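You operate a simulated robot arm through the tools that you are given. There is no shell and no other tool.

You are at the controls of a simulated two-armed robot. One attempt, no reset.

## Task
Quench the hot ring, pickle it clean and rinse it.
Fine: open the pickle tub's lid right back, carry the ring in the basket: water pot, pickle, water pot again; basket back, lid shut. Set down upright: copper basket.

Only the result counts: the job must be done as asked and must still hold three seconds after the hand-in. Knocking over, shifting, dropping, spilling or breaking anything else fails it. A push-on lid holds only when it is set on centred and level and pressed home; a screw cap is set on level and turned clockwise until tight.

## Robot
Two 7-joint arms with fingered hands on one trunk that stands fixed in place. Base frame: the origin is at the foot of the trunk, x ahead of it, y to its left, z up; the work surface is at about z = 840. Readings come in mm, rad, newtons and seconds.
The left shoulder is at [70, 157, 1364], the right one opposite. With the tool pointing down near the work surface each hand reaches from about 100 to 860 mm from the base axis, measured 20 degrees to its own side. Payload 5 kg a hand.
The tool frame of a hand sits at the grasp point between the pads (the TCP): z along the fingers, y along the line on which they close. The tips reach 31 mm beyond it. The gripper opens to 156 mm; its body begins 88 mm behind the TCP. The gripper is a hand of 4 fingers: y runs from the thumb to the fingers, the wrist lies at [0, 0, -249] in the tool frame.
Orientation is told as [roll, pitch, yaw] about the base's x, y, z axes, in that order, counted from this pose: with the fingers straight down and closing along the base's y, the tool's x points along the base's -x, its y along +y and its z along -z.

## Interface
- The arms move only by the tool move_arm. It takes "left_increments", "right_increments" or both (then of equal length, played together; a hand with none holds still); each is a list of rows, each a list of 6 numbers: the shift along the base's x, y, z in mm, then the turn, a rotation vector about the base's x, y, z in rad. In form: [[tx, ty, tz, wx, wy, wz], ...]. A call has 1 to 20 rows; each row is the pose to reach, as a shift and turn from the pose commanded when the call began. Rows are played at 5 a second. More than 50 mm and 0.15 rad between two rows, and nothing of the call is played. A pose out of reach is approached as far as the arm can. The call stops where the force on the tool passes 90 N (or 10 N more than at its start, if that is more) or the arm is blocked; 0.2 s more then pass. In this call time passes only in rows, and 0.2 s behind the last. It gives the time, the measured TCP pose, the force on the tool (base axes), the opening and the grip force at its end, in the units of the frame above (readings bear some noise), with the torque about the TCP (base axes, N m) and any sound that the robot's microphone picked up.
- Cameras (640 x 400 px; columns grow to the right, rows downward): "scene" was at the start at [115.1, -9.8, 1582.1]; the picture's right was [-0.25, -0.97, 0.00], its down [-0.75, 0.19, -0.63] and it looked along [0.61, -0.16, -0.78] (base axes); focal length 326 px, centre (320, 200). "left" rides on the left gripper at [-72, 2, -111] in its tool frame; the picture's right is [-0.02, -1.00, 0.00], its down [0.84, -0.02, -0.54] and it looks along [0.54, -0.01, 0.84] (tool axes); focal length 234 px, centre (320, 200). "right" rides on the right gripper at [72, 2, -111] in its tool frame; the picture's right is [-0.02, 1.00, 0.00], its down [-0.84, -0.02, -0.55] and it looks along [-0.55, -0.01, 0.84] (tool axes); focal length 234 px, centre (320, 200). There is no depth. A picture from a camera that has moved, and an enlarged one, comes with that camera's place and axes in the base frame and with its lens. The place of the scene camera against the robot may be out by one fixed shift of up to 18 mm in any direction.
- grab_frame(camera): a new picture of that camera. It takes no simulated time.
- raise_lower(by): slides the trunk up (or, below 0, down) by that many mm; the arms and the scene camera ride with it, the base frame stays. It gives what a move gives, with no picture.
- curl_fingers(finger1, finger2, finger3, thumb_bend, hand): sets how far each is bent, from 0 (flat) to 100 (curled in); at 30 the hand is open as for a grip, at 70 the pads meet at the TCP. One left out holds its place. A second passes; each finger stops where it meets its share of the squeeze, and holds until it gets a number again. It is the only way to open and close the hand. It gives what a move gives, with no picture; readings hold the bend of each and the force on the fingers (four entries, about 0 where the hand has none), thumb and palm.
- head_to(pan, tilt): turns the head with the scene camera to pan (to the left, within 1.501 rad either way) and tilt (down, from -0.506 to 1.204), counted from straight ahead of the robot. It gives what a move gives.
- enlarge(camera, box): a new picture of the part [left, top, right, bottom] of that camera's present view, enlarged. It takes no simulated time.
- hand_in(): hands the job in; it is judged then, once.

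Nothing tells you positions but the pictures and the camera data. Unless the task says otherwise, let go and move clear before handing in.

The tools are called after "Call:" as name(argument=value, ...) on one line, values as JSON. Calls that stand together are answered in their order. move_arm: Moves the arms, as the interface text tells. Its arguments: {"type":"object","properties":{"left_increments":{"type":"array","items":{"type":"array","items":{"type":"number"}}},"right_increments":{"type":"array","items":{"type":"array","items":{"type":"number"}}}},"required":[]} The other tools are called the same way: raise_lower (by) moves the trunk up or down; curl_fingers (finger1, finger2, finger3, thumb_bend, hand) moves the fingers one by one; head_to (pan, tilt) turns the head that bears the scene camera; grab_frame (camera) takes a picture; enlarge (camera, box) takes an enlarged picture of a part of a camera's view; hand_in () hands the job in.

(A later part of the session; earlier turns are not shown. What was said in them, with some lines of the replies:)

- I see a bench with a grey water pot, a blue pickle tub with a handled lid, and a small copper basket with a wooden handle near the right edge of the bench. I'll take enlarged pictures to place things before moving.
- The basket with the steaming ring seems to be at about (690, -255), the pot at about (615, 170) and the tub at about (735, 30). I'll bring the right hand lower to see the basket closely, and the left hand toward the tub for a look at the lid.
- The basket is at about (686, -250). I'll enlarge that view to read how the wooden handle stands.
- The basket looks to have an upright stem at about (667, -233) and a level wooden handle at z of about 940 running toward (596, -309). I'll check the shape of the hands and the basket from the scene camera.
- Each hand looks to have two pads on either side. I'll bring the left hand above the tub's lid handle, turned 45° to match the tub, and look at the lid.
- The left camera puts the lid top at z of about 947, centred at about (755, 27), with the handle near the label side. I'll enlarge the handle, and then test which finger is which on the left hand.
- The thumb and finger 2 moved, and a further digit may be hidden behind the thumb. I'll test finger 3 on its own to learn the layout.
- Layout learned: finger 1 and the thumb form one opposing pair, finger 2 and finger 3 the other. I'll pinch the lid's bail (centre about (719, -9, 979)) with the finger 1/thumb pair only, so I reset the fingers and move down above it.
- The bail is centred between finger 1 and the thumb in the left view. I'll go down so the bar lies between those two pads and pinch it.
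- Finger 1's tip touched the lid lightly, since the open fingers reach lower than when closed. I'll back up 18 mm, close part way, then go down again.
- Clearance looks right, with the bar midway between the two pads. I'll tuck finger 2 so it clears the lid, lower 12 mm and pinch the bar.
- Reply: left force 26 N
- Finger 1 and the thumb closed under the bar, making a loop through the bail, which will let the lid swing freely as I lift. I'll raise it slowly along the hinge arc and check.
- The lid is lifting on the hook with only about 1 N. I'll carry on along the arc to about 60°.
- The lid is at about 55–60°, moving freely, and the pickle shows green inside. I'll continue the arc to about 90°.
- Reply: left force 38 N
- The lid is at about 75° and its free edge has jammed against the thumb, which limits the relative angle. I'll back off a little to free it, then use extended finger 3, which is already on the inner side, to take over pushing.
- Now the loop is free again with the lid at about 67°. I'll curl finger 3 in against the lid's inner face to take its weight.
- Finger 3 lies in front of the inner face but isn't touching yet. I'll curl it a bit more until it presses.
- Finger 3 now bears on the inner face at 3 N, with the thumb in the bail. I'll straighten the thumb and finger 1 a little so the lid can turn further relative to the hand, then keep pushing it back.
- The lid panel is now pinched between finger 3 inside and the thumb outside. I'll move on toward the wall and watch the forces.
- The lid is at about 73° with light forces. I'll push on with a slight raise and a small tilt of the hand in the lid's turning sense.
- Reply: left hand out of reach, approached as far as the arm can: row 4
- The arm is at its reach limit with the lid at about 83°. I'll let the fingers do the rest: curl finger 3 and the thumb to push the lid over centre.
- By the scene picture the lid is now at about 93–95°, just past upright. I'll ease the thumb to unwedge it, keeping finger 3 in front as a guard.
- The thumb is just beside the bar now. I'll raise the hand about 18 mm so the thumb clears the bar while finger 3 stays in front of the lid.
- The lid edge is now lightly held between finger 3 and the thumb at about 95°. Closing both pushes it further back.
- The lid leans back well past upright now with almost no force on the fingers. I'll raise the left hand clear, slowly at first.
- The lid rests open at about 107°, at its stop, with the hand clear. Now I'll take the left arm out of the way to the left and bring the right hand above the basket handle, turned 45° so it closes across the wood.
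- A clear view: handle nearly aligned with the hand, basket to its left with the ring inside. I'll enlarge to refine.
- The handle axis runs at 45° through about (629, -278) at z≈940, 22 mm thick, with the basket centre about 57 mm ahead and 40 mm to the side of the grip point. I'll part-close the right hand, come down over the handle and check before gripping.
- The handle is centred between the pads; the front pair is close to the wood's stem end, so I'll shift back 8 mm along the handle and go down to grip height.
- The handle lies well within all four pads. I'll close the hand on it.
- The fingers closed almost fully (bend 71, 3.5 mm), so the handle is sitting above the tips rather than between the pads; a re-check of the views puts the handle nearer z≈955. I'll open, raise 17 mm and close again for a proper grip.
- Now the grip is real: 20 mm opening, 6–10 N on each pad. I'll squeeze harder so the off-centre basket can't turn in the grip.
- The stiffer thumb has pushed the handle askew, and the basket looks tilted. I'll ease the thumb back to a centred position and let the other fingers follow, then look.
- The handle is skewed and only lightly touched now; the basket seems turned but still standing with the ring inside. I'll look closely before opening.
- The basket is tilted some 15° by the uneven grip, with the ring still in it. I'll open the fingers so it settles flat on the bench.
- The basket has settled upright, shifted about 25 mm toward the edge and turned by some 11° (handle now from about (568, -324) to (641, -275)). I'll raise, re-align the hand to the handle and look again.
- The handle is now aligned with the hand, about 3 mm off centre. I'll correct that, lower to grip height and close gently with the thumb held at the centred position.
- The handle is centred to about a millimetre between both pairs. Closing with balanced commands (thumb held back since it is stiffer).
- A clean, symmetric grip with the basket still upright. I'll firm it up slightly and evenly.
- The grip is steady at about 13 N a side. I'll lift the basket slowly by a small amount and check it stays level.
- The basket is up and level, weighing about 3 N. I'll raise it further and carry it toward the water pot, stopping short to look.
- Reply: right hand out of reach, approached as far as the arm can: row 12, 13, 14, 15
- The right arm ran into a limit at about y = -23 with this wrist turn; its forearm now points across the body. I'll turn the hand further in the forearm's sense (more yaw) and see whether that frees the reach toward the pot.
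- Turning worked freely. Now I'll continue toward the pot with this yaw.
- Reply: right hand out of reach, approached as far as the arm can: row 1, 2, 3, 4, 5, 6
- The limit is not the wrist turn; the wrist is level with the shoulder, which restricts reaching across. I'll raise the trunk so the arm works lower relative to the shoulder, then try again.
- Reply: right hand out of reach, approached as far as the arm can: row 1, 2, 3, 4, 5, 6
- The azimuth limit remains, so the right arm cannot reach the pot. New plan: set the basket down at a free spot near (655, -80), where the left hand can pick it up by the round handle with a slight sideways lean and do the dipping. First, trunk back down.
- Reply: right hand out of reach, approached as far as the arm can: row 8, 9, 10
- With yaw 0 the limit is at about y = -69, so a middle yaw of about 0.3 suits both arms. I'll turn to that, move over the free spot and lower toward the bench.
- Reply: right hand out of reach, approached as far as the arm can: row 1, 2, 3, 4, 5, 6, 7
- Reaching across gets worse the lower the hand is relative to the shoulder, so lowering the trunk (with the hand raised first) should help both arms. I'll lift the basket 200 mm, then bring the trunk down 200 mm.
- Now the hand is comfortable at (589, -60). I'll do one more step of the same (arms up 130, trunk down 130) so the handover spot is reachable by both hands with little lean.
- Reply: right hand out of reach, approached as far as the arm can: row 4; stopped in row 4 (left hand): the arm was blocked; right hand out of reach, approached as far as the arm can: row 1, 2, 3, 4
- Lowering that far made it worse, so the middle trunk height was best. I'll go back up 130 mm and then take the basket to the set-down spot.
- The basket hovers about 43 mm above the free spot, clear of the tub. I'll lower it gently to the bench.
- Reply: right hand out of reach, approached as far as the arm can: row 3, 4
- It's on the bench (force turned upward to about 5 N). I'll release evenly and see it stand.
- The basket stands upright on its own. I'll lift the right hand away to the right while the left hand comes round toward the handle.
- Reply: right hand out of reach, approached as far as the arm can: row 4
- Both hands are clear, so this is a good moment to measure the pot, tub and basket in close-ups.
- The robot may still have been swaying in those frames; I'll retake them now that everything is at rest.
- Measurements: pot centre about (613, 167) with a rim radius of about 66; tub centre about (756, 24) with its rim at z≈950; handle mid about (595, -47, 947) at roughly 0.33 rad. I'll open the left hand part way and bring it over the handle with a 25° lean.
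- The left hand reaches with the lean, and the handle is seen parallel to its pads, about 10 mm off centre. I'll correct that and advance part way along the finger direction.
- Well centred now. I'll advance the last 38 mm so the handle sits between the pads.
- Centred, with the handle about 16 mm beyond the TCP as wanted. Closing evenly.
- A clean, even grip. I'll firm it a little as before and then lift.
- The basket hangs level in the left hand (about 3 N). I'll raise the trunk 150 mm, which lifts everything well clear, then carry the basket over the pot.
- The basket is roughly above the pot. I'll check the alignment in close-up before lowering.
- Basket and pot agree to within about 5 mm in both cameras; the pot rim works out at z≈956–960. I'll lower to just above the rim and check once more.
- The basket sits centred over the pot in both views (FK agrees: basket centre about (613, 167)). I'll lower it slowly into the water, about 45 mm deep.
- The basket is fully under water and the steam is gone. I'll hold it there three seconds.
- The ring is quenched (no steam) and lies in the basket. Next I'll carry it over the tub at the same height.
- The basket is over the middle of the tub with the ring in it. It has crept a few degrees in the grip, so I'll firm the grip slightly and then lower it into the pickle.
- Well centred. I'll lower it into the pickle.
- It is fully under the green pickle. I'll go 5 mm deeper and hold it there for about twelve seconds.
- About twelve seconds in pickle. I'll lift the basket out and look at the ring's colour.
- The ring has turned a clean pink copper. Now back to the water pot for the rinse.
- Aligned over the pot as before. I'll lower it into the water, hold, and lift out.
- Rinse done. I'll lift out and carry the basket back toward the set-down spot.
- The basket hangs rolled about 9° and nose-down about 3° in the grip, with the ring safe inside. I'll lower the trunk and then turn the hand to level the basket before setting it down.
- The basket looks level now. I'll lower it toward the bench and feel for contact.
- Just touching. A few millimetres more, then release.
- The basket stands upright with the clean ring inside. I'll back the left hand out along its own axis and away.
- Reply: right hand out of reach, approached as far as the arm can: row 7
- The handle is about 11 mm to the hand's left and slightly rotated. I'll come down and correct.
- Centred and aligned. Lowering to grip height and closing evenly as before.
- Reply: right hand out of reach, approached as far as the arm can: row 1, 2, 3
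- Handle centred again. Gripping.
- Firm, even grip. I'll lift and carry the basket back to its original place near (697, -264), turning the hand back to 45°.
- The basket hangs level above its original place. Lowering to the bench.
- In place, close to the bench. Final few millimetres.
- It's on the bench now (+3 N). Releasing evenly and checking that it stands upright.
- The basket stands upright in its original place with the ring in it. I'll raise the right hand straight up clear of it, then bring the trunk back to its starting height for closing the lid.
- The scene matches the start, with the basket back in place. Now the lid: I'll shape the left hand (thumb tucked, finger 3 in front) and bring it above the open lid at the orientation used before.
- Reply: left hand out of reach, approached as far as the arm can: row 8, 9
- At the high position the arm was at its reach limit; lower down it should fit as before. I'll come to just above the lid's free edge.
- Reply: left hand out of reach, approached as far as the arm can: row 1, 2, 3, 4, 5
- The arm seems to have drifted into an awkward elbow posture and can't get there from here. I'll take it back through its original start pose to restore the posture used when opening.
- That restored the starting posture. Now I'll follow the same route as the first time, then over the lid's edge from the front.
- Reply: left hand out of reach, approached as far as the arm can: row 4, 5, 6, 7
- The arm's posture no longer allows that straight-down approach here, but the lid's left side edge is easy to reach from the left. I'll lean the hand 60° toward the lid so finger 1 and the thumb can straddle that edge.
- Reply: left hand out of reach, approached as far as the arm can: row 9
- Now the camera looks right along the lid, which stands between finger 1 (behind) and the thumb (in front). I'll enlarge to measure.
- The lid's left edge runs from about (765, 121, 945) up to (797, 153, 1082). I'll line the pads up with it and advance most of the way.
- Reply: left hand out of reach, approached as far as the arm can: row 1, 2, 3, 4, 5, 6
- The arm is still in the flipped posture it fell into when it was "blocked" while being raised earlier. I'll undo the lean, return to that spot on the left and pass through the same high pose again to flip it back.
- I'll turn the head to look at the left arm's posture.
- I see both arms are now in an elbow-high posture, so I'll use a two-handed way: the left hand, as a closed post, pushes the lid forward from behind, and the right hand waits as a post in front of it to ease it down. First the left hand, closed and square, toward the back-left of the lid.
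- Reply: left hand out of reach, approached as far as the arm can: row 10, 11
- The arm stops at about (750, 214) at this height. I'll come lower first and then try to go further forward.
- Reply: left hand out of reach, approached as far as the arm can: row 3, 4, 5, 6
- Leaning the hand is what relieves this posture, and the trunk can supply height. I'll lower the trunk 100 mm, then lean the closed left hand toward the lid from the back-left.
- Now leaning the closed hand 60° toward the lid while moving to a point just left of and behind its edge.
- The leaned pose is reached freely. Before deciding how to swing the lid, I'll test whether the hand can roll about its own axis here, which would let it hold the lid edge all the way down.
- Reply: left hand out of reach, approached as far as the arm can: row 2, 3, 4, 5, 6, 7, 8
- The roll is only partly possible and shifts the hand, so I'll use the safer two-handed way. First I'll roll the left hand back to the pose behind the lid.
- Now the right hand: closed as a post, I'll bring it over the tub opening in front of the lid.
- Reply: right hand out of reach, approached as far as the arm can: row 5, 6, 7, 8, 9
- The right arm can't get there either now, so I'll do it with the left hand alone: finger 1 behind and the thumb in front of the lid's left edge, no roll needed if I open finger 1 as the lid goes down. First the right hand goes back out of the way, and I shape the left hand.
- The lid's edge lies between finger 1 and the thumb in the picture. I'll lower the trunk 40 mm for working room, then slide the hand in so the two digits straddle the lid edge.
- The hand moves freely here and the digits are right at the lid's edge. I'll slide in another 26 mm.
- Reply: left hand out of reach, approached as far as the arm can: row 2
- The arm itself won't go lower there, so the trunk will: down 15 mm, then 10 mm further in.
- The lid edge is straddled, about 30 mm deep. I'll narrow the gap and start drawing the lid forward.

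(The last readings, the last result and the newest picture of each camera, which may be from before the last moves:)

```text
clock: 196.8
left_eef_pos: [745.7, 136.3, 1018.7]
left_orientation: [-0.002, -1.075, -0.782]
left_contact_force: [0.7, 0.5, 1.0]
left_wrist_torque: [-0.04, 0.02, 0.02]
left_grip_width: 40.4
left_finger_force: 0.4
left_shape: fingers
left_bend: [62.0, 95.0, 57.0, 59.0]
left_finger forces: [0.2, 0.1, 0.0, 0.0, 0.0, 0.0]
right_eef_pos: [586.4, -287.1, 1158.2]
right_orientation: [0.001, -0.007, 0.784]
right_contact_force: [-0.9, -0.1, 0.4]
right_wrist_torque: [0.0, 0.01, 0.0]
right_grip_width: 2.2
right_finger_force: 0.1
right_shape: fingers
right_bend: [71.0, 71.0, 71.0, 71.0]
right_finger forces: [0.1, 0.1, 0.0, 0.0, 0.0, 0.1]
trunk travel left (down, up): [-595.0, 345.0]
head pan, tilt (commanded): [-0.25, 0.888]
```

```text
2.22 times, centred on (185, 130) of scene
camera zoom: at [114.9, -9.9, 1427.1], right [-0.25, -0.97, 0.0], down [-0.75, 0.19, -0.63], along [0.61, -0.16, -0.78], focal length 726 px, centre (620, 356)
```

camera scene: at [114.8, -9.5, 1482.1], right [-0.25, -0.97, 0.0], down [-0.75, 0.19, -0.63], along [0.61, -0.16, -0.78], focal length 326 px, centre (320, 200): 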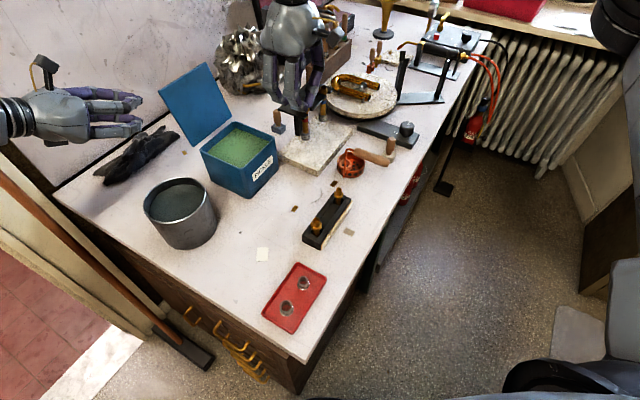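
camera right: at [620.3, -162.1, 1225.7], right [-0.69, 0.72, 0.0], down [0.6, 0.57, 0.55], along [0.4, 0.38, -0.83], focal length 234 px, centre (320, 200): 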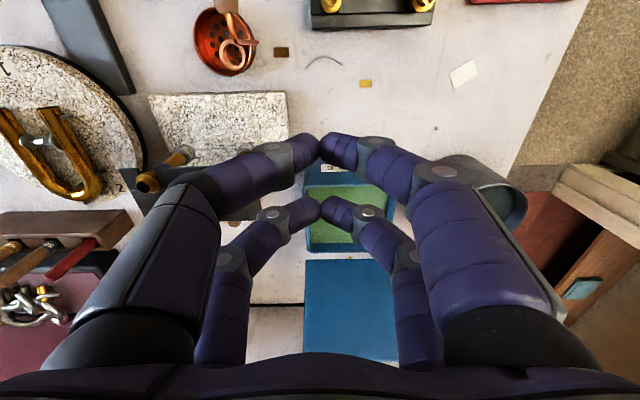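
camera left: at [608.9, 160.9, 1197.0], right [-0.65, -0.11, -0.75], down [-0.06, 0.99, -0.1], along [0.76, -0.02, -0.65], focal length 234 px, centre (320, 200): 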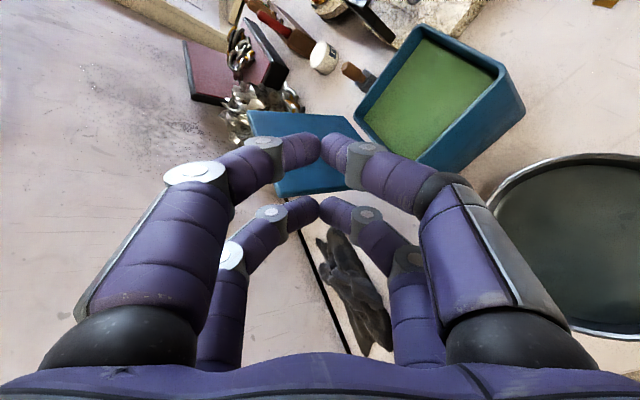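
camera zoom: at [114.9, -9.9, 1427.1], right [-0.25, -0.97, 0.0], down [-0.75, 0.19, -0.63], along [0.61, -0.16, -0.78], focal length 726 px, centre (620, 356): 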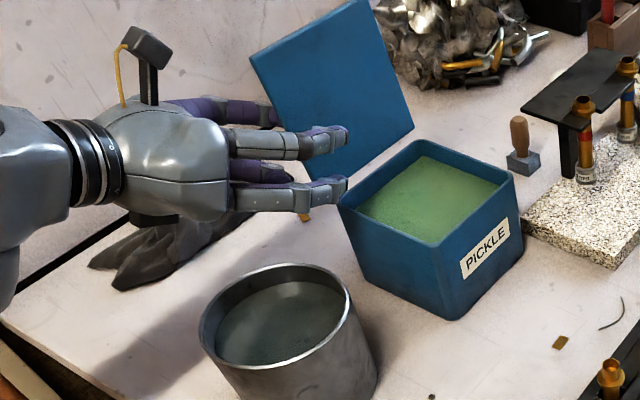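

Finger 1 is now right behind the lid. I'll keep drawing it forward slowly until it tips onto the thumb.

Call:
move_arm(left_increments=[[-4, -4, 0, 0, 0, 0], [-8, -8, 0, 0, 0, 0], [-12, -12, 0, 0, 0, 0], [-16, -16, 0, 0, 0, 0], [-20, -20, 0, 0, 0, 0]])

Call:
enlarge(camera="left", box=[160, 0, 480, 230])

Call:
enlarge(camera="scene", box=[80, 40, 290, 220])

```text
clock: 198.0
left_eef_pos: [727.1, 116.2, 1019.2]
left_orientation: [-0.002, -1.075, -0.781]
left_contact_force: [1.2, 0.6, 1.3]
left_wrist_torque: [-0.02, -0.01, -0.01]
left_grip_width: 40.1
left_finger_force: 0.2
left_shape: fingers
left_bend: [62.0, 95.0, 57.0, 59.0]
left_finger forces: [0.1, 0.0, 0.0, 0.0, 0.0, 0.0]
right_eef_pos: [585.7, -287.0, 1157.7]
right_orientation: [-0.001, -0.006, 0.785]
right_contact_force: [0.0, 0.2, 0.6]
right_wrist_torque: [0.01, -0.02, 0.03]
right_grip_width: 2.3
right_finger_force: 0.0
right_shape: fingers
right_bend: [71.0, 71.0, 71.0, 71.0]
right_finger forces: [0.0, 0.1, 0.1, 0.0, 0.0, 0.0]
trunk travel left (down, up): [-595.0, 345.0]
head pan, tilt (commanded): [-0.25, 0.888]
```

```text
1.74 times, centred on (320, 115) of left
camera zoom: at [683.8, 162.6, 1134.2], right [-0.7, -0.72, 0.02], down [-0.64, 0.6, -0.48], along [0.33, -0.35, -0.88], focal length 407 px, centre (320, 348)
```

zoom: 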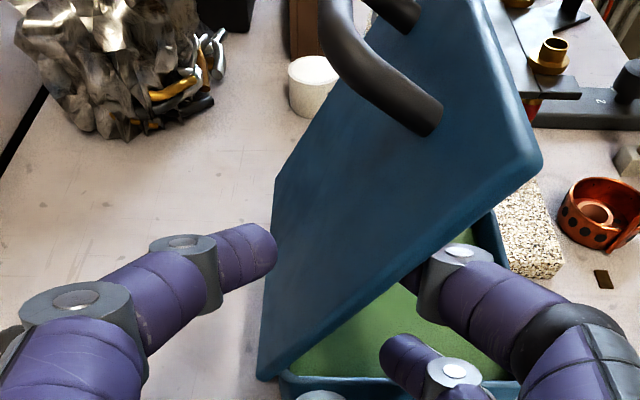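

```text
2.22 times, centred on (185, 130) of scene
camera zoom: at [115.0, -9.9, 1427.1], right [-0.25, -0.97, 0.0], down [-0.75, 0.19, -0.63], along [0.61, -0.16, -0.78], focal length 726 px, centre (620, 356)
```

zoom: 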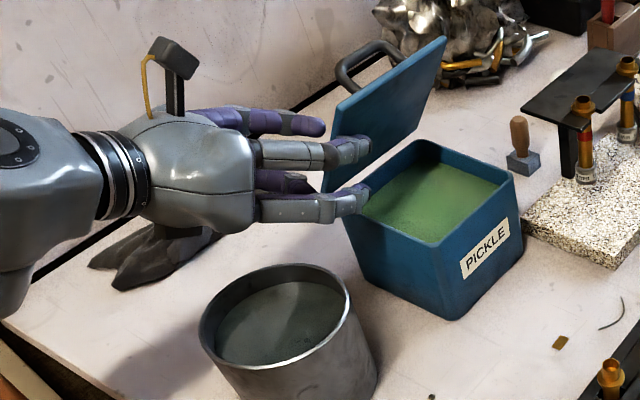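

The lid has tipped forward and now rests on the thumb at about 60°. I'll open finger 1 behind it and tuck finger 3 away, so the hand can go lower.

Call:
curl_fingers(hand="left", finger1=42, finger3=95)

Call:
enlarge(camera="left", box=[160, 0, 480, 230])

Call:
enlarge(camera="scene", box=[80, 40, 290, 220])

```text
clock: 199.0
left_eef_pos: [727.1, 116.4, 1017.4]
left_orientation: [-0.001, -1.075, -0.783]
left_contact_force: [-0.4, -1.1, -0.3]
left_wrist_torque: [0.01, 0.0, -0.02]
left_grip_width: 79.0
left_finger_force: 0.2
left_shape: fingers
left_bend: [42.0, 98.0, 86.0, 59.0]
left_finger forces: [0.1, 0.0, 0.0, 0.0, 0.4, 0.1]
right_eef_pos: [586.5, -286.6, 1158.3]
right_orientation: [-0.001, -0.005, 0.785]
right_contact_force: [-1.0, 0.7, 0.1]
right_wrist_torque: [-0.01, 0.0, 0.0]
right_grip_width: 2.2
right_finger_force: 0.0
right_shape: fingers
right_bend: [71.0, 71.0, 71.0, 71.0]
right_finger forces: [0.0, 0.0, 0.0, 0.0, 0.1, 0.0]
trunk travel left (down, up): [-595.0, 345.0]
head pan, tilt (commanded): [-0.25, 0.888]
```

```text
1.74 times, centred on (320, 115) of left
camera zoom: at [683.9, 162.7, 1134.1], right [-0.7, -0.72, 0.02], down [-0.64, 0.6, -0.48], along [0.33, -0.35, -0.88], focal length 407 px, centre (320, 348)
```

zoom: 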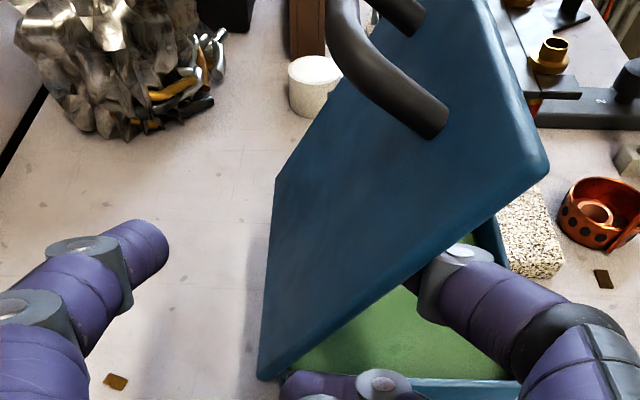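

```text
2.22 times, centred on (185, 130) of scene
camera zoom: at [115.0, -9.9, 1427.1], right [-0.25, -0.97, 0.0], down [-0.75, 0.19, -0.63], along [0.61, -0.16, -0.78], focal length 726 px, centre (620, 356)
```

zoom: 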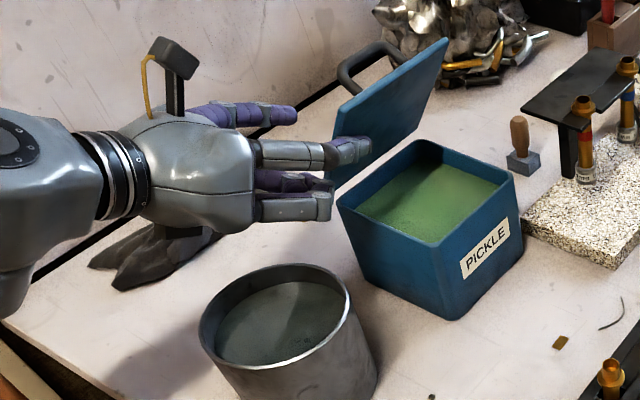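

Good. The lid sits on the thumb alone. I'll ease it down: forward a little, then the trunk down a little.

Call:
move_arm(left_increments=[[-4, -4, 0, 0, 0, 0], [-8, -8, 0, 0, 0, 0], [-12, -12, 0, 0, 0, 0]])

Call:
raise_lower(by=-14)

Call:
enlarge(camera="left", box=[160, 0, 480, 230])

Call:
enlarge(camera="scene", box=[80, 40, 290, 220])

```text
clock: 199.8
left_eef_pos: [714.0, 103.0, 1018.7]
left_orientation: [-0.003, -1.074, -0.781]
left_contact_force: [-0.7, 0.4, 0.5]
left_wrist_torque: [0.0, 0.01, 0.0]
left_grip_width: 79.1
left_finger_force: 0.5
left_shape: fingers
left_bend: [42.0, 98.0, 86.0, 59.0]
left_finger forces: [0.1, 0.1, 0.1, 0.0, 0.3, 0.1]
right_eef_pos: [585.3, -287.6, 1159.4]
right_orientation: [0.001, -0.005, 0.784]
right_contact_force: [-0.4, 0.2, 0.2]
right_wrist_torque: [-0.03, -0.01, 0.02]
right_grip_width: 2.1
right_finger_force: 0.1
right_shape: fingers
right_bend: [71.0, 71.0, 71.0, 71.0]
right_finger forces: [0.0, 0.0, 0.0, 0.1, 0.1, 0.0]
trunk travel left (down, up): [-595.0, 345.0]
head pan, tilt (commanded): [-0.25, 0.888]
```

```text
clock: 200.4
left_eef_pos: [714.9, 103.6, 1005.5]
left_orientation: [-0.003, -1.074, -0.781]
left_contact_force: [-0.8, -0.1, -0.5]
left_wrist_torque: [0.06, 0.01, -0.02]
left_grip_width: 79.3
left_finger_force: 0.0
left_shape: fingers
left_bend: [42.0, 98.0, 86.0, 59.0]
left_finger forces: [0.1, 0.1, 0.1, 0.0, 0.5, 0.0]
right_eef_pos: [585.8, -287.1, 1143.8]
right_orientation: [0.001, -0.004, 0.785]
right_contact_force: [-0.5, 0.3, -0.3]
right_wrist_torque: [-0.02, -0.01, -0.01]
right_grip_width: 2.3
right_finger_force: 0.1
right_shape: fingers
right_bend: [71.0, 71.0, 71.0, 71.0]
right_finger forces: [0.1, 0.1, 0.0, 0.0, 0.1, 0.1]
trunk travel left (down, up): [-581.0, 359.0]
head pan, tilt (commanded): [-0.25, 0.888]
```

```text
1.74 times, centred on (320, 115) of left
camera zoom: at [672.4, 150.4, 1120.4], right [-0.7, -0.72, 0.02], down [-0.64, 0.6, -0.48], along [0.33, -0.35, -0.88], focal length 407 px, centre (320, 348)
```

zoom: 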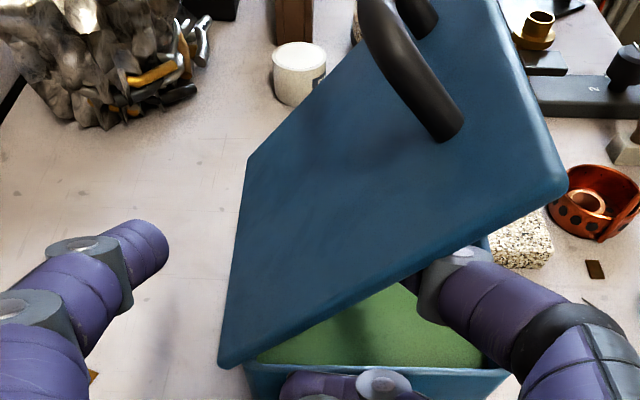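

```text
2.22 times, centred on (185, 130) of scene
camera zoom: at [115.0, -9.8, 1413.0], right [-0.25, -0.97, 0.0], down [-0.75, 0.19, -0.63], along [0.61, -0.16, -0.78], focal length 726 px, centre (620, 356)
```

zoom: 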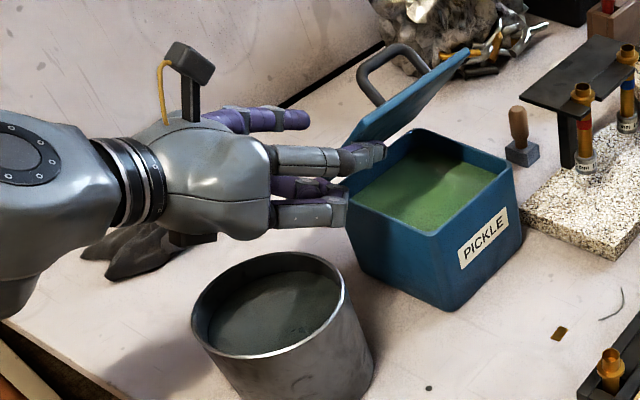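

The lid is at about 45° and steady. Next step down, also drawing the hand slightly outward so the tucked finger clears the tub's wall.

Call:
move_arm(left_increments=[[-5, -1, 0, 0, 0, 0], [-10, -3, 0, 0, 0, 0], [-16, -6, 0, 0, 0, 0]])

Call:
raise_lower(by=-14)

Call:
enlarge(camera="left", box=[160, 0, 480, 230])

Call:
enlarge(camera="scene", box=[80, 40, 290, 220])

```text
clock: 201.2
left_eef_pos: [698.3, 98.4, 1004.4]
left_orientation: [-0.002, -1.076, -0.78]
left_contact_force: [-1.0, 0.0, -0.3]
left_wrist_torque: [0.03, 0.0, -0.01]
left_grip_width: 79.0
left_finger_force: 0.3
left_shape: fingers
left_bend: [42.0, 98.0, 86.0, 59.0]
left_finger forces: [0.1, 0.0, 0.0, 0.1, 0.4, 0.0]
right_eef_pos: [585.6, -286.9, 1146.2]
right_orientation: [-0.002, -0.005, 0.784]
right_contact_force: [-1.2, 0.3, -0.2]
right_wrist_torque: [-0.01, -0.01, 0.01]
right_grip_width: 2.3
right_finger_force: 0.0
right_shape: fingers
right_bend: [71.0, 71.0, 71.0, 71.0]
right_finger forces: [0.0, 0.0, 0.0, 0.0, 0.0, 0.0]
trunk travel left (down, up): [-581.0, 359.0]
head pan, tilt (commanded): [-0.25, 0.888]
```

```text
clock: 201.8
left_eef_pos: [699.5, 98.5, 991.7]
left_orientation: [-0.002, -1.075, -0.78]
left_contact_force: [0.5, -0.2, -1.1]
left_wrist_torque: [0.07, 0.0, -0.05]
left_grip_width: 79.3
left_finger_force: 0.5
left_shape: fingers
left_bend: [42.0, 98.0, 86.0, 59.0]
left_finger forces: [0.0, 0.0, 0.1, 0.0, 0.5, 0.1]
right_eef_pos: [585.3, -286.3, 1129.6]
right_orientation: [0.002, -0.003, 0.782]
right_contact_force: [-0.6, 0.3, -0.7]
right_wrist_torque: [0.02, 0.01, -0.02]
right_grip_width: 2.2
right_finger_force: 0.1
right_shape: fingers
right_bend: [71.0, 71.0, 71.0, 71.0]
right_finger forces: [0.0, 0.0, 0.0, 0.0, 0.1, 0.1]
trunk travel left (down, up): [-567.0, 373.0]
head pan, tilt (commanded): [-0.25, 0.888]
```

```text
1.74 times, centred on (320, 115) of left
camera zoom: at [656.8, 144.4, 1106.6], right [-0.7, -0.72, 0.02], down [-0.64, 0.6, -0.48], along [0.33, -0.35, -0.88], focal length 407 px, centre (320, 348)
```

zoom: 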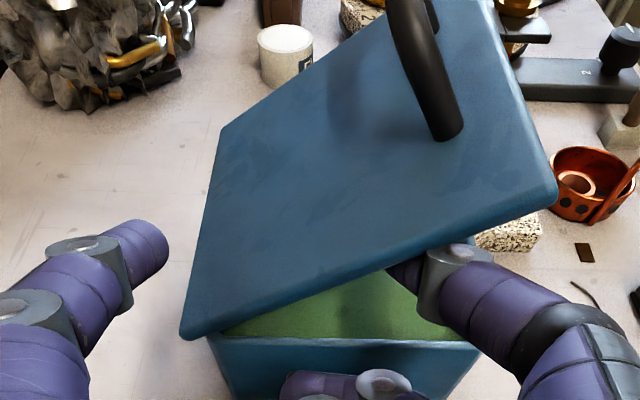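

```text
2.22 times, centred on (185, 130) of scene
camera zoom: at [115.0, -9.8, 1399.0], right [-0.25, -0.97, 0.0], down [-0.75, 0.19, -0.63], along [0.61, -0.16, -0.78], focal length 726 px, centre (620, 356)
```

zoom: 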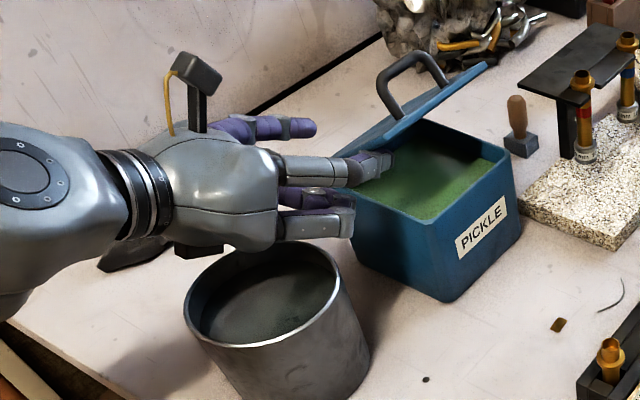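

About 30° now, and the hand is well clear of the pot. One more step down.

Call:
move_arm(left_increments=[[-4, -3, 0, 0, 0, 0], [-8, -6, 0, 0, 0, 0]])

Call:
raise_lower(by=-10)

Call:
enlarge(camera="left", box=[160, 0, 480, 230])

Call:
enlarge(camera="scene", box=[80, 40, 290, 220])

```text
clock: 202.4
left_eef_pos: [690.4, 91.1, 991.3]
left_orientation: [0.0, -1.076, -0.782]
left_contact_force: [0.3, -0.4, -1.2]
left_wrist_torque: [0.03, -0.02, 0.0]
left_grip_width: 78.7
left_finger_force: 0.0
left_shape: fingers
left_bend: [42.0, 98.0, 86.0, 59.0]
left_finger forces: [0.0, 0.0, 0.0, 0.0, 0.4, 0.0]
right_eef_pos: [585.9, -287.0, 1130.9]
right_orientation: [-0.001, -0.003, 0.784]
right_contact_force: [-0.1, -0.2, -0.8]
right_wrist_torque: [0.05, -0.02, 0.04]
right_grip_width: 2.1
right_finger_force: 0.1
right_shape: fingers
right_bend: [71.0, 71.0, 71.0, 71.0]
right_finger forces: [0.1, 0.0, 0.1, 0.0, 0.0, 0.1]
trunk travel left (down, up): [-567.0, 373.0]
head pan, tilt (commanded): [-0.25, 0.888]
```

```text
clock: 203.0
left_eef_pos: [691.4, 91.5, 981.5]
left_orientation: [-0.001, -1.073, -0.782]
left_contact_force: [-0.1, -0.4, 0.1]
left_wrist_torque: [0.03, -0.01, 0.01]
left_grip_width: 78.8
left_finger_force: 0.3
left_shape: fingers
left_bend: [42.0, 98.0, 86.0, 59.0]
left_finger forces: [0.0, 0.0, 0.1, 0.0, 0.5, 0.0]
right_eef_pos: [585.7, -287.4, 1120.0]
right_orientation: [0.001, -0.007, 0.785]
right_contact_force: [-0.4, -0.5, 0.4]
right_wrist_torque: [0.02, 0.0, -0.01]
right_grip_width: 2.1
right_finger_force: 0.0
right_shape: fingers
right_bend: [71.0, 71.0, 71.0, 71.0]
right_finger forces: [0.1, 0.0, 0.0, 0.1, 0.0, 0.1]
trunk travel left (down, up): [-557.0, 383.0]
head pan, tilt (commanded): [-0.25, 0.888]
```

```text
1.74 times, centred on (320, 115) of left
camera zoom: at [648.3, 138.0, 1097.1], right [-0.7, -0.72, 0.02], down [-0.64, 0.6, -0.48], along [0.33, -0.35, -0.88], focal length 407 px, centre (320, 348)
```

zoom: 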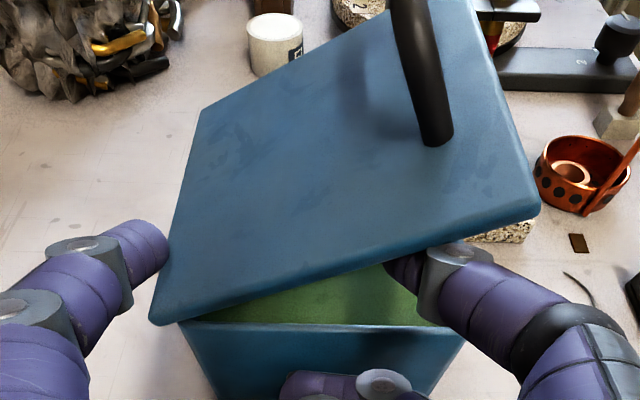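

```text
2.22 times, centred on (185, 130) of scene
camera zoom: at [115.0, -9.8, 1389.0], right [-0.25, -0.97, 0.0], down [-0.75, 0.19, -0.63], along [0.61, -0.16, -0.78], focal length 726 px, centre (620, 356)
```

zoom: 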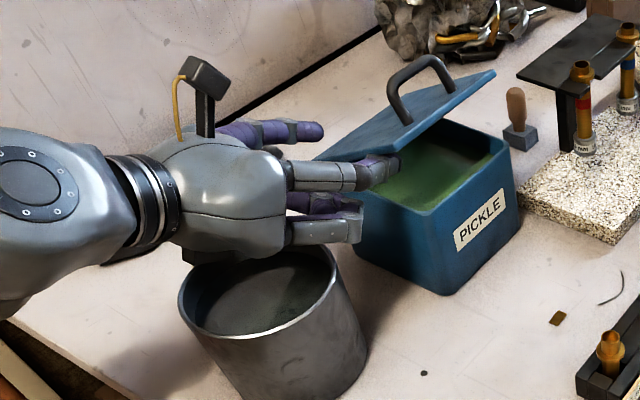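

The lid is at about 23° and only the thumb's tip is under its left edge. I'll go down another 6 mm and then draw the thumb out slowly sideways; since it slopes, the lid keeps sinking as it leaves.

Call:
raise_lower(by=-6)

Call:
move_arm(left_increments=[[-3, 3, 0, 0, 0, 0], [-6, 6, 0, 0, 0, 0], [-9, 9, 0, 0, 0, 0], [-12, 12, 0, 0, 0, 0]])

Call:
enlarge(camera="left", box=[160, 0, 480, 230])

Call:
enlarge(camera="scene", box=[80, 40, 290, 220])

```text
clock: 203.6
left_eef_pos: [690.6, 91.6, 975.4]
left_orientation: [-0.004, -1.075, -0.782]
left_contact_force: [-0.4, 0.3, -0.8]
left_wrist_torque: [0.04, -0.02, 0.0]
left_grip_width: 79.0
left_finger_force: 0.2
left_shape: fingers
left_bend: [42.0, 98.0, 86.0, 59.0]
left_finger forces: [0.0, 0.0, 0.1, 0.1, 0.6, 0.0]
right_eef_pos: [586.3, -287.1, 1115.0]
right_orientation: [0.0, -0.006, 0.784]
right_contact_force: [0.9, -0.5, 0.2]
right_wrist_torque: [0.0, -0.01, -0.01]
right_grip_width: 2.2
right_finger_force: 0.1
right_shape: fingers
right_bend: [71.0, 71.0, 71.0, 71.0]
right_finger forces: [0.1, 0.0, 0.0, 0.1, 0.0, 0.0]
trunk travel left (down, up): [-551.0, 389.0]
head pan, tilt (commanded): [-0.25, 0.888]
```

```text
clock: 204.6
left_eef_pos: [678.3, 103.5, 975.4]
left_orientation: [-0.001, -1.073, -0.78]
left_contact_force: [0.3, -0.6, -0.5]
left_wrist_torque: [0.03, 0.0, 0.03]
left_grip_width: 79.4
left_finger_force: 0.2
left_shape: fingers
left_bend: [42.0, 98.0, 86.0, 59.0]
left_finger forces: [0.0, 0.0, 0.0, 0.1, 0.5, 0.0]
right_eef_pos: [586.6, -287.9, 1114.1]
right_orientation: [0.0, -0.004, 0.784]
right_contact_force: [-0.4, -0.3, 0.1]
right_wrist_torque: [-0.01, -0.01, -0.02]
right_grip_width: 2.2
right_finger_force: 0.1
right_shape: fingers
right_bend: [71.0, 71.0, 71.0, 71.0]
right_finger forces: [0.0, 0.0, 0.1, 0.0, 0.1, 0.0]
trunk travel left (down, up): [-551.0, 389.0]
head pan, tilt (commanded): [-0.25, 0.888]
```

```text
1.74 times, centred on (320, 115) of left
camera zoom: at [636.0, 149.8, 1091.1], right [-0.7, -0.72, 0.02], down [-0.64, 0.6, -0.48], along [0.33, -0.35, -0.88], focal length 407 px, centre (320, 348)
```

zoom: 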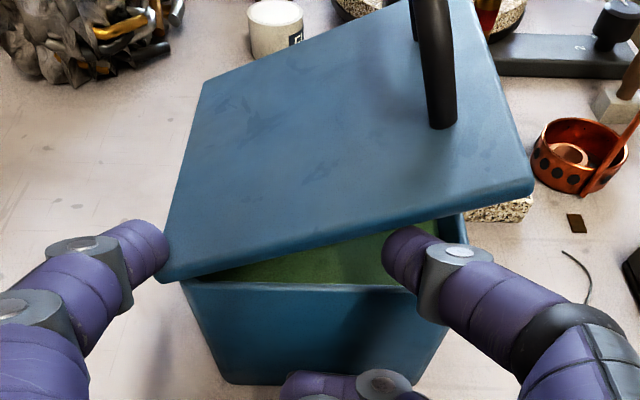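

```text
2.22 times, centred on (185, 130) of scene
camera zoom: at [114.9, -9.6, 1383.1], right [-0.25, -0.97, 0.0], down [-0.75, 0.19, -0.63], along [0.61, -0.16, -0.78], focal length 726 px, centre (620, 356)
```

zoom: 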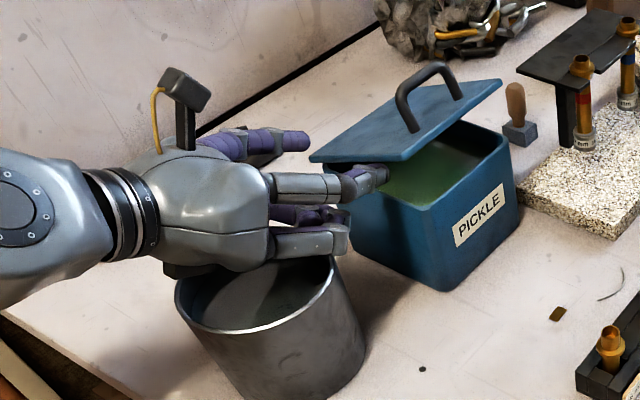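

The lid is down to about 17° with little of the thumb left under it. I'll draw it fully out.

Call:
move_arm(left_increments=[[-3, 3, 0, 0, 0, 0], [-6, 6, 0, 0, 0, 0], [-9, 9, 1, 0, 0, 0], [-12, 12, 2, 0, 0, 0], [-15, 15, 4, 0, 0, 0], [-18, 18, 6, 0, 0, 0]])

Call:
enlarge(camera="left", box=[160, 0, 480, 230])

Call:
enlarge(camera="scene", box=[80, 40, 290, 220])

```text
clock: 206.0
left_eef_pos: [659.4, 121.1, 983.0]
left_orientation: [-0.001, -1.074, -0.783]
left_contact_force: [0.0, 0.3, 0.7]
left_wrist_torque: [-0.01, -0.01, 0.01]
left_grip_width: 78.9
left_finger_force: 0.0
left_shape: fingers
left_bend: [42.0, 98.0, 86.0, 59.0]
left_finger forces: [0.1, 0.1, 0.0, 0.0, 0.1, 0.0]
right_eef_pos: [585.2, -286.1, 1116.5]
right_orientation: [-0.001, -0.007, 0.785]
right_contact_force: [-0.5, -0.3, 0.7]
right_wrist_torque: [0.01, 0.01, 0.02]
right_grip_width: 2.3
right_finger_force: 0.0
right_shape: fingers
right_bend: [71.0, 71.0, 71.0, 71.0]
right_finger forces: [0.0, 0.0, 0.0, 0.0, 0.0, 0.0]
trunk travel left (down, up): [-551.0, 389.0]
head pan, tilt (commanded): [-0.25, 0.888]
```

```text
1.74 times, centred on (320, 115) of left
camera zoom: at [617.8, 168.2, 1097.7], right [-0.7, -0.72, 0.02], down [-0.64, 0.6, -0.48], along [0.33, -0.35, -0.88], focal length 407 px, centre (320, 348)
```

zoom: 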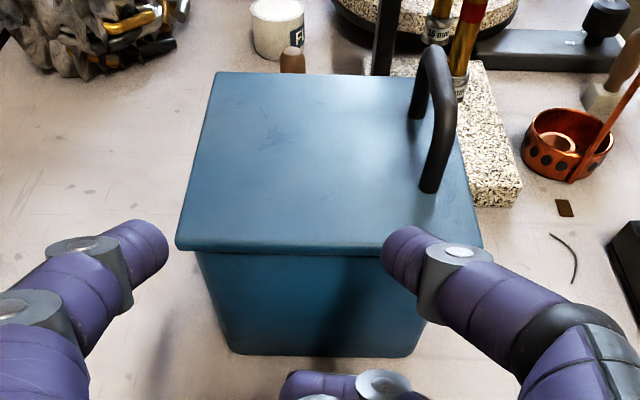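

```text
2.22 times, centred on (185, 130) of scene
camera zoom: at [114.8, -9.7, 1383.1], right [-0.25, -0.97, 0.0], down [-0.75, 0.19, -0.63], along [0.61, -0.16, -0.78], focal length 726 px, centre (620, 356)
```

zoom: 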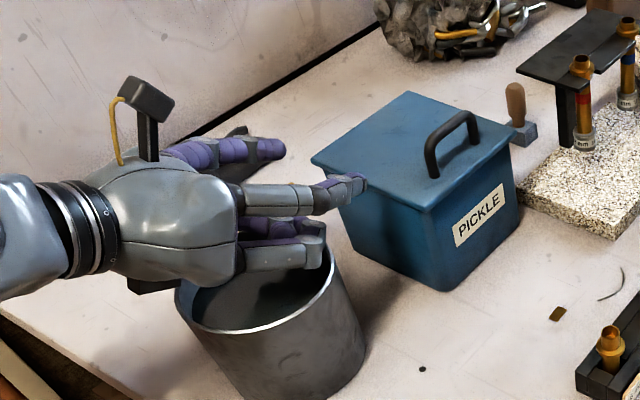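

The lid is shut and flush, and the tub hasn't moved. I'll back the left hand out up and to the left, then check everything.

Call:
move_arm(left_increments=[[-14, 14, 11, 0, 0, 0], [-28, 28, 24, 0, 0, 0], [-45, 45, 42, 0, 0, 0], [-62, 62, 65, 0, 0, 0], [-80, 80, 90, 0, 0, 0], [-98, 98, 115, 0, 0, 0]])

Call:
raise_lower(by=189)

Call:
grab_frame(camera="scene")

Call:
enlarge(camera="scene", box=[190, 120, 310, 230])

Call:
enlarge(camera="scene", box=[310, 140, 420, 230])

```text
clock: 207.4
left_eef_pos: [561.2, 220.4, 1095.1]
left_orientation: [-0.002, -1.075, -0.783]
left_contact_force: [0.0, 0.5, -0.6]
left_wrist_torque: [0.04, -0.03, 0.0]
left_grip_width: 79.1
left_finger_force: 0.1
left_shape: fingers
left_bend: [42.0, 98.0, 86.0, 59.0]
left_finger forces: [0.0, 0.0, 0.0, 0.0, 0.0, 0.0]
right_eef_pos: [585.1, -286.2, 1115.1]
right_orientation: [0.0, -0.005, 0.783]
right_contact_force: [-0.6, -0.6, -0.1]
right_wrist_torque: [-0.01, -0.02, -0.04]
right_grip_width: 2.4
right_finger_force: 0.1
right_shape: fingers
right_bend: [71.0, 71.0, 71.0, 71.0]
right_finger forces: [0.0, 0.1, 0.0, 0.0, 0.1, 0.0]
trunk travel left (down, up): [-551.0, 389.0]
head pan, tilt (commanded): [-0.25, 0.888]
```

```text
clock: 209.5
left_eef_pos: [563.4, 220.5, 1283.4]
left_orientation: [-0.001, -1.074, -0.781]
left_contact_force: [-0.4, 0.8, 0.2]
left_wrist_torque: [-0.05, -0.01, 0.01]
left_grip_width: 79.1
left_finger_force: 0.0
left_shape: fingers
left_bend: [42.0, 98.0, 86.0, 59.0]
left_finger forces: [0.0, 0.0, 0.0, 0.1, 0.0, 0.0]
right_eef_pos: [586.1, -286.8, 1303.5]
right_orientation: [0.0, -0.005, 0.784]
right_contact_force: [-1.0, -0.5, 0.9]
right_wrist_torque: [-0.02, -0.03, 0.02]
right_grip_width: 1.9
right_finger_force: 0.1
right_shape: fingers
right_bend: [71.0, 71.0, 71.0, 71.0]
right_finger forces: [0.0, 0.0, 0.0, 0.0, 0.0, 0.0]
trunk travel left (down, up): [-740.0, 200.0]
head pan, tilt (commanded): [-0.25, 0.888]
```

```text
taken
camera scene: at [115.1, -9.7, 1572.0], right [-0.25, -0.97, 0.0], down [-0.75, 0.19, -0.63], along [0.61, -0.16, -0.78], focal length 326 px, centre (320, 200)
```

scene: 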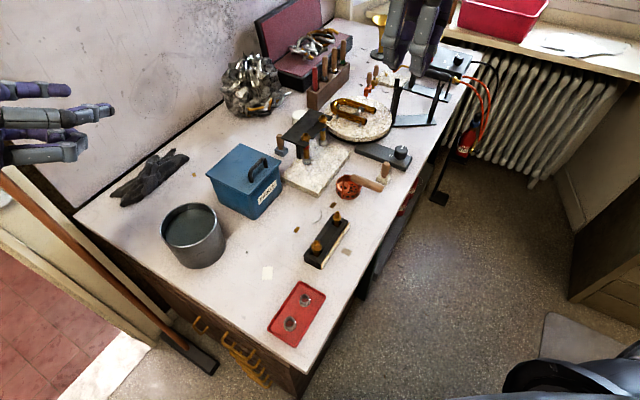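

```text
3.64 times, centred on (250, 175) of scene
camera zoom: at [115.1, -9.7, 1572.0], right [-0.25, -0.97, 0.0], down [-0.75, 0.19, -0.63], along [0.61, -0.16, -0.78], focal length 1187 px, centre (574, 291)
```

zoom: 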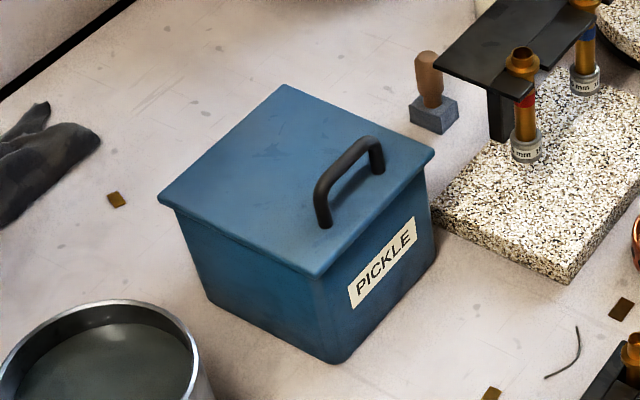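

```text
4.44 times, centred on (365, 185) of scene
camera zoom: at [115.1, -9.7, 1572.0], right [-0.25, -0.97, 0.0], down [-0.75, 0.19, -0.63], along [0.61, -0.16, -0.78], focal length 1451 px, centre (120, 267)
```

zoom: 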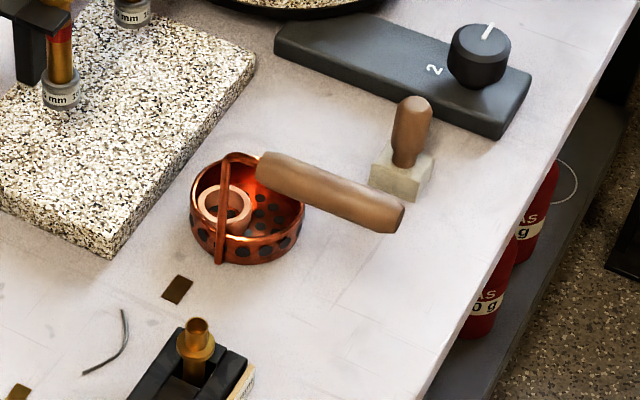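

Everything checks out: the lid is shut flush and the tub is where it was. The pot is untouched, and the basket stands upright at its original place with the clean ring inside. Both hands are open and well clear, so I'm handing in.

Call:
hand_in()

```text
The job is handed in.
```

The ring has been quenched, pickled clean and rinsed, and I've handed the job in.

- **Ring:** it went through the water pot, the pickle for about twelve seconds, then the pot again. The steaming stopped after the first dip, and it came out of the pickle a clean pink.
- **Basket:** it stands upright with the ring inside. It is back within about 12 mm of where it started, as near as I can measure from the pictures.
- **Lid:** it was opened right back to its stop before the dips and is now shut flush. For the last 15° or so it fell shut on its own. The tub has not moved.

Two things went differently from a straight carry:

- **First grip:** my first grip on the basket tilted it and slid it about 40 mm along the bench. It settled upright with the ring still inside, and I re-gripped it.
- **Handover:** the right arm could not reach the pot. I set the basket down on the bench near the tub each way and used the left hand for the dips.

In the last pictures nothing else on the bench looked knocked or shifted. Both hands were clear when I handed in.
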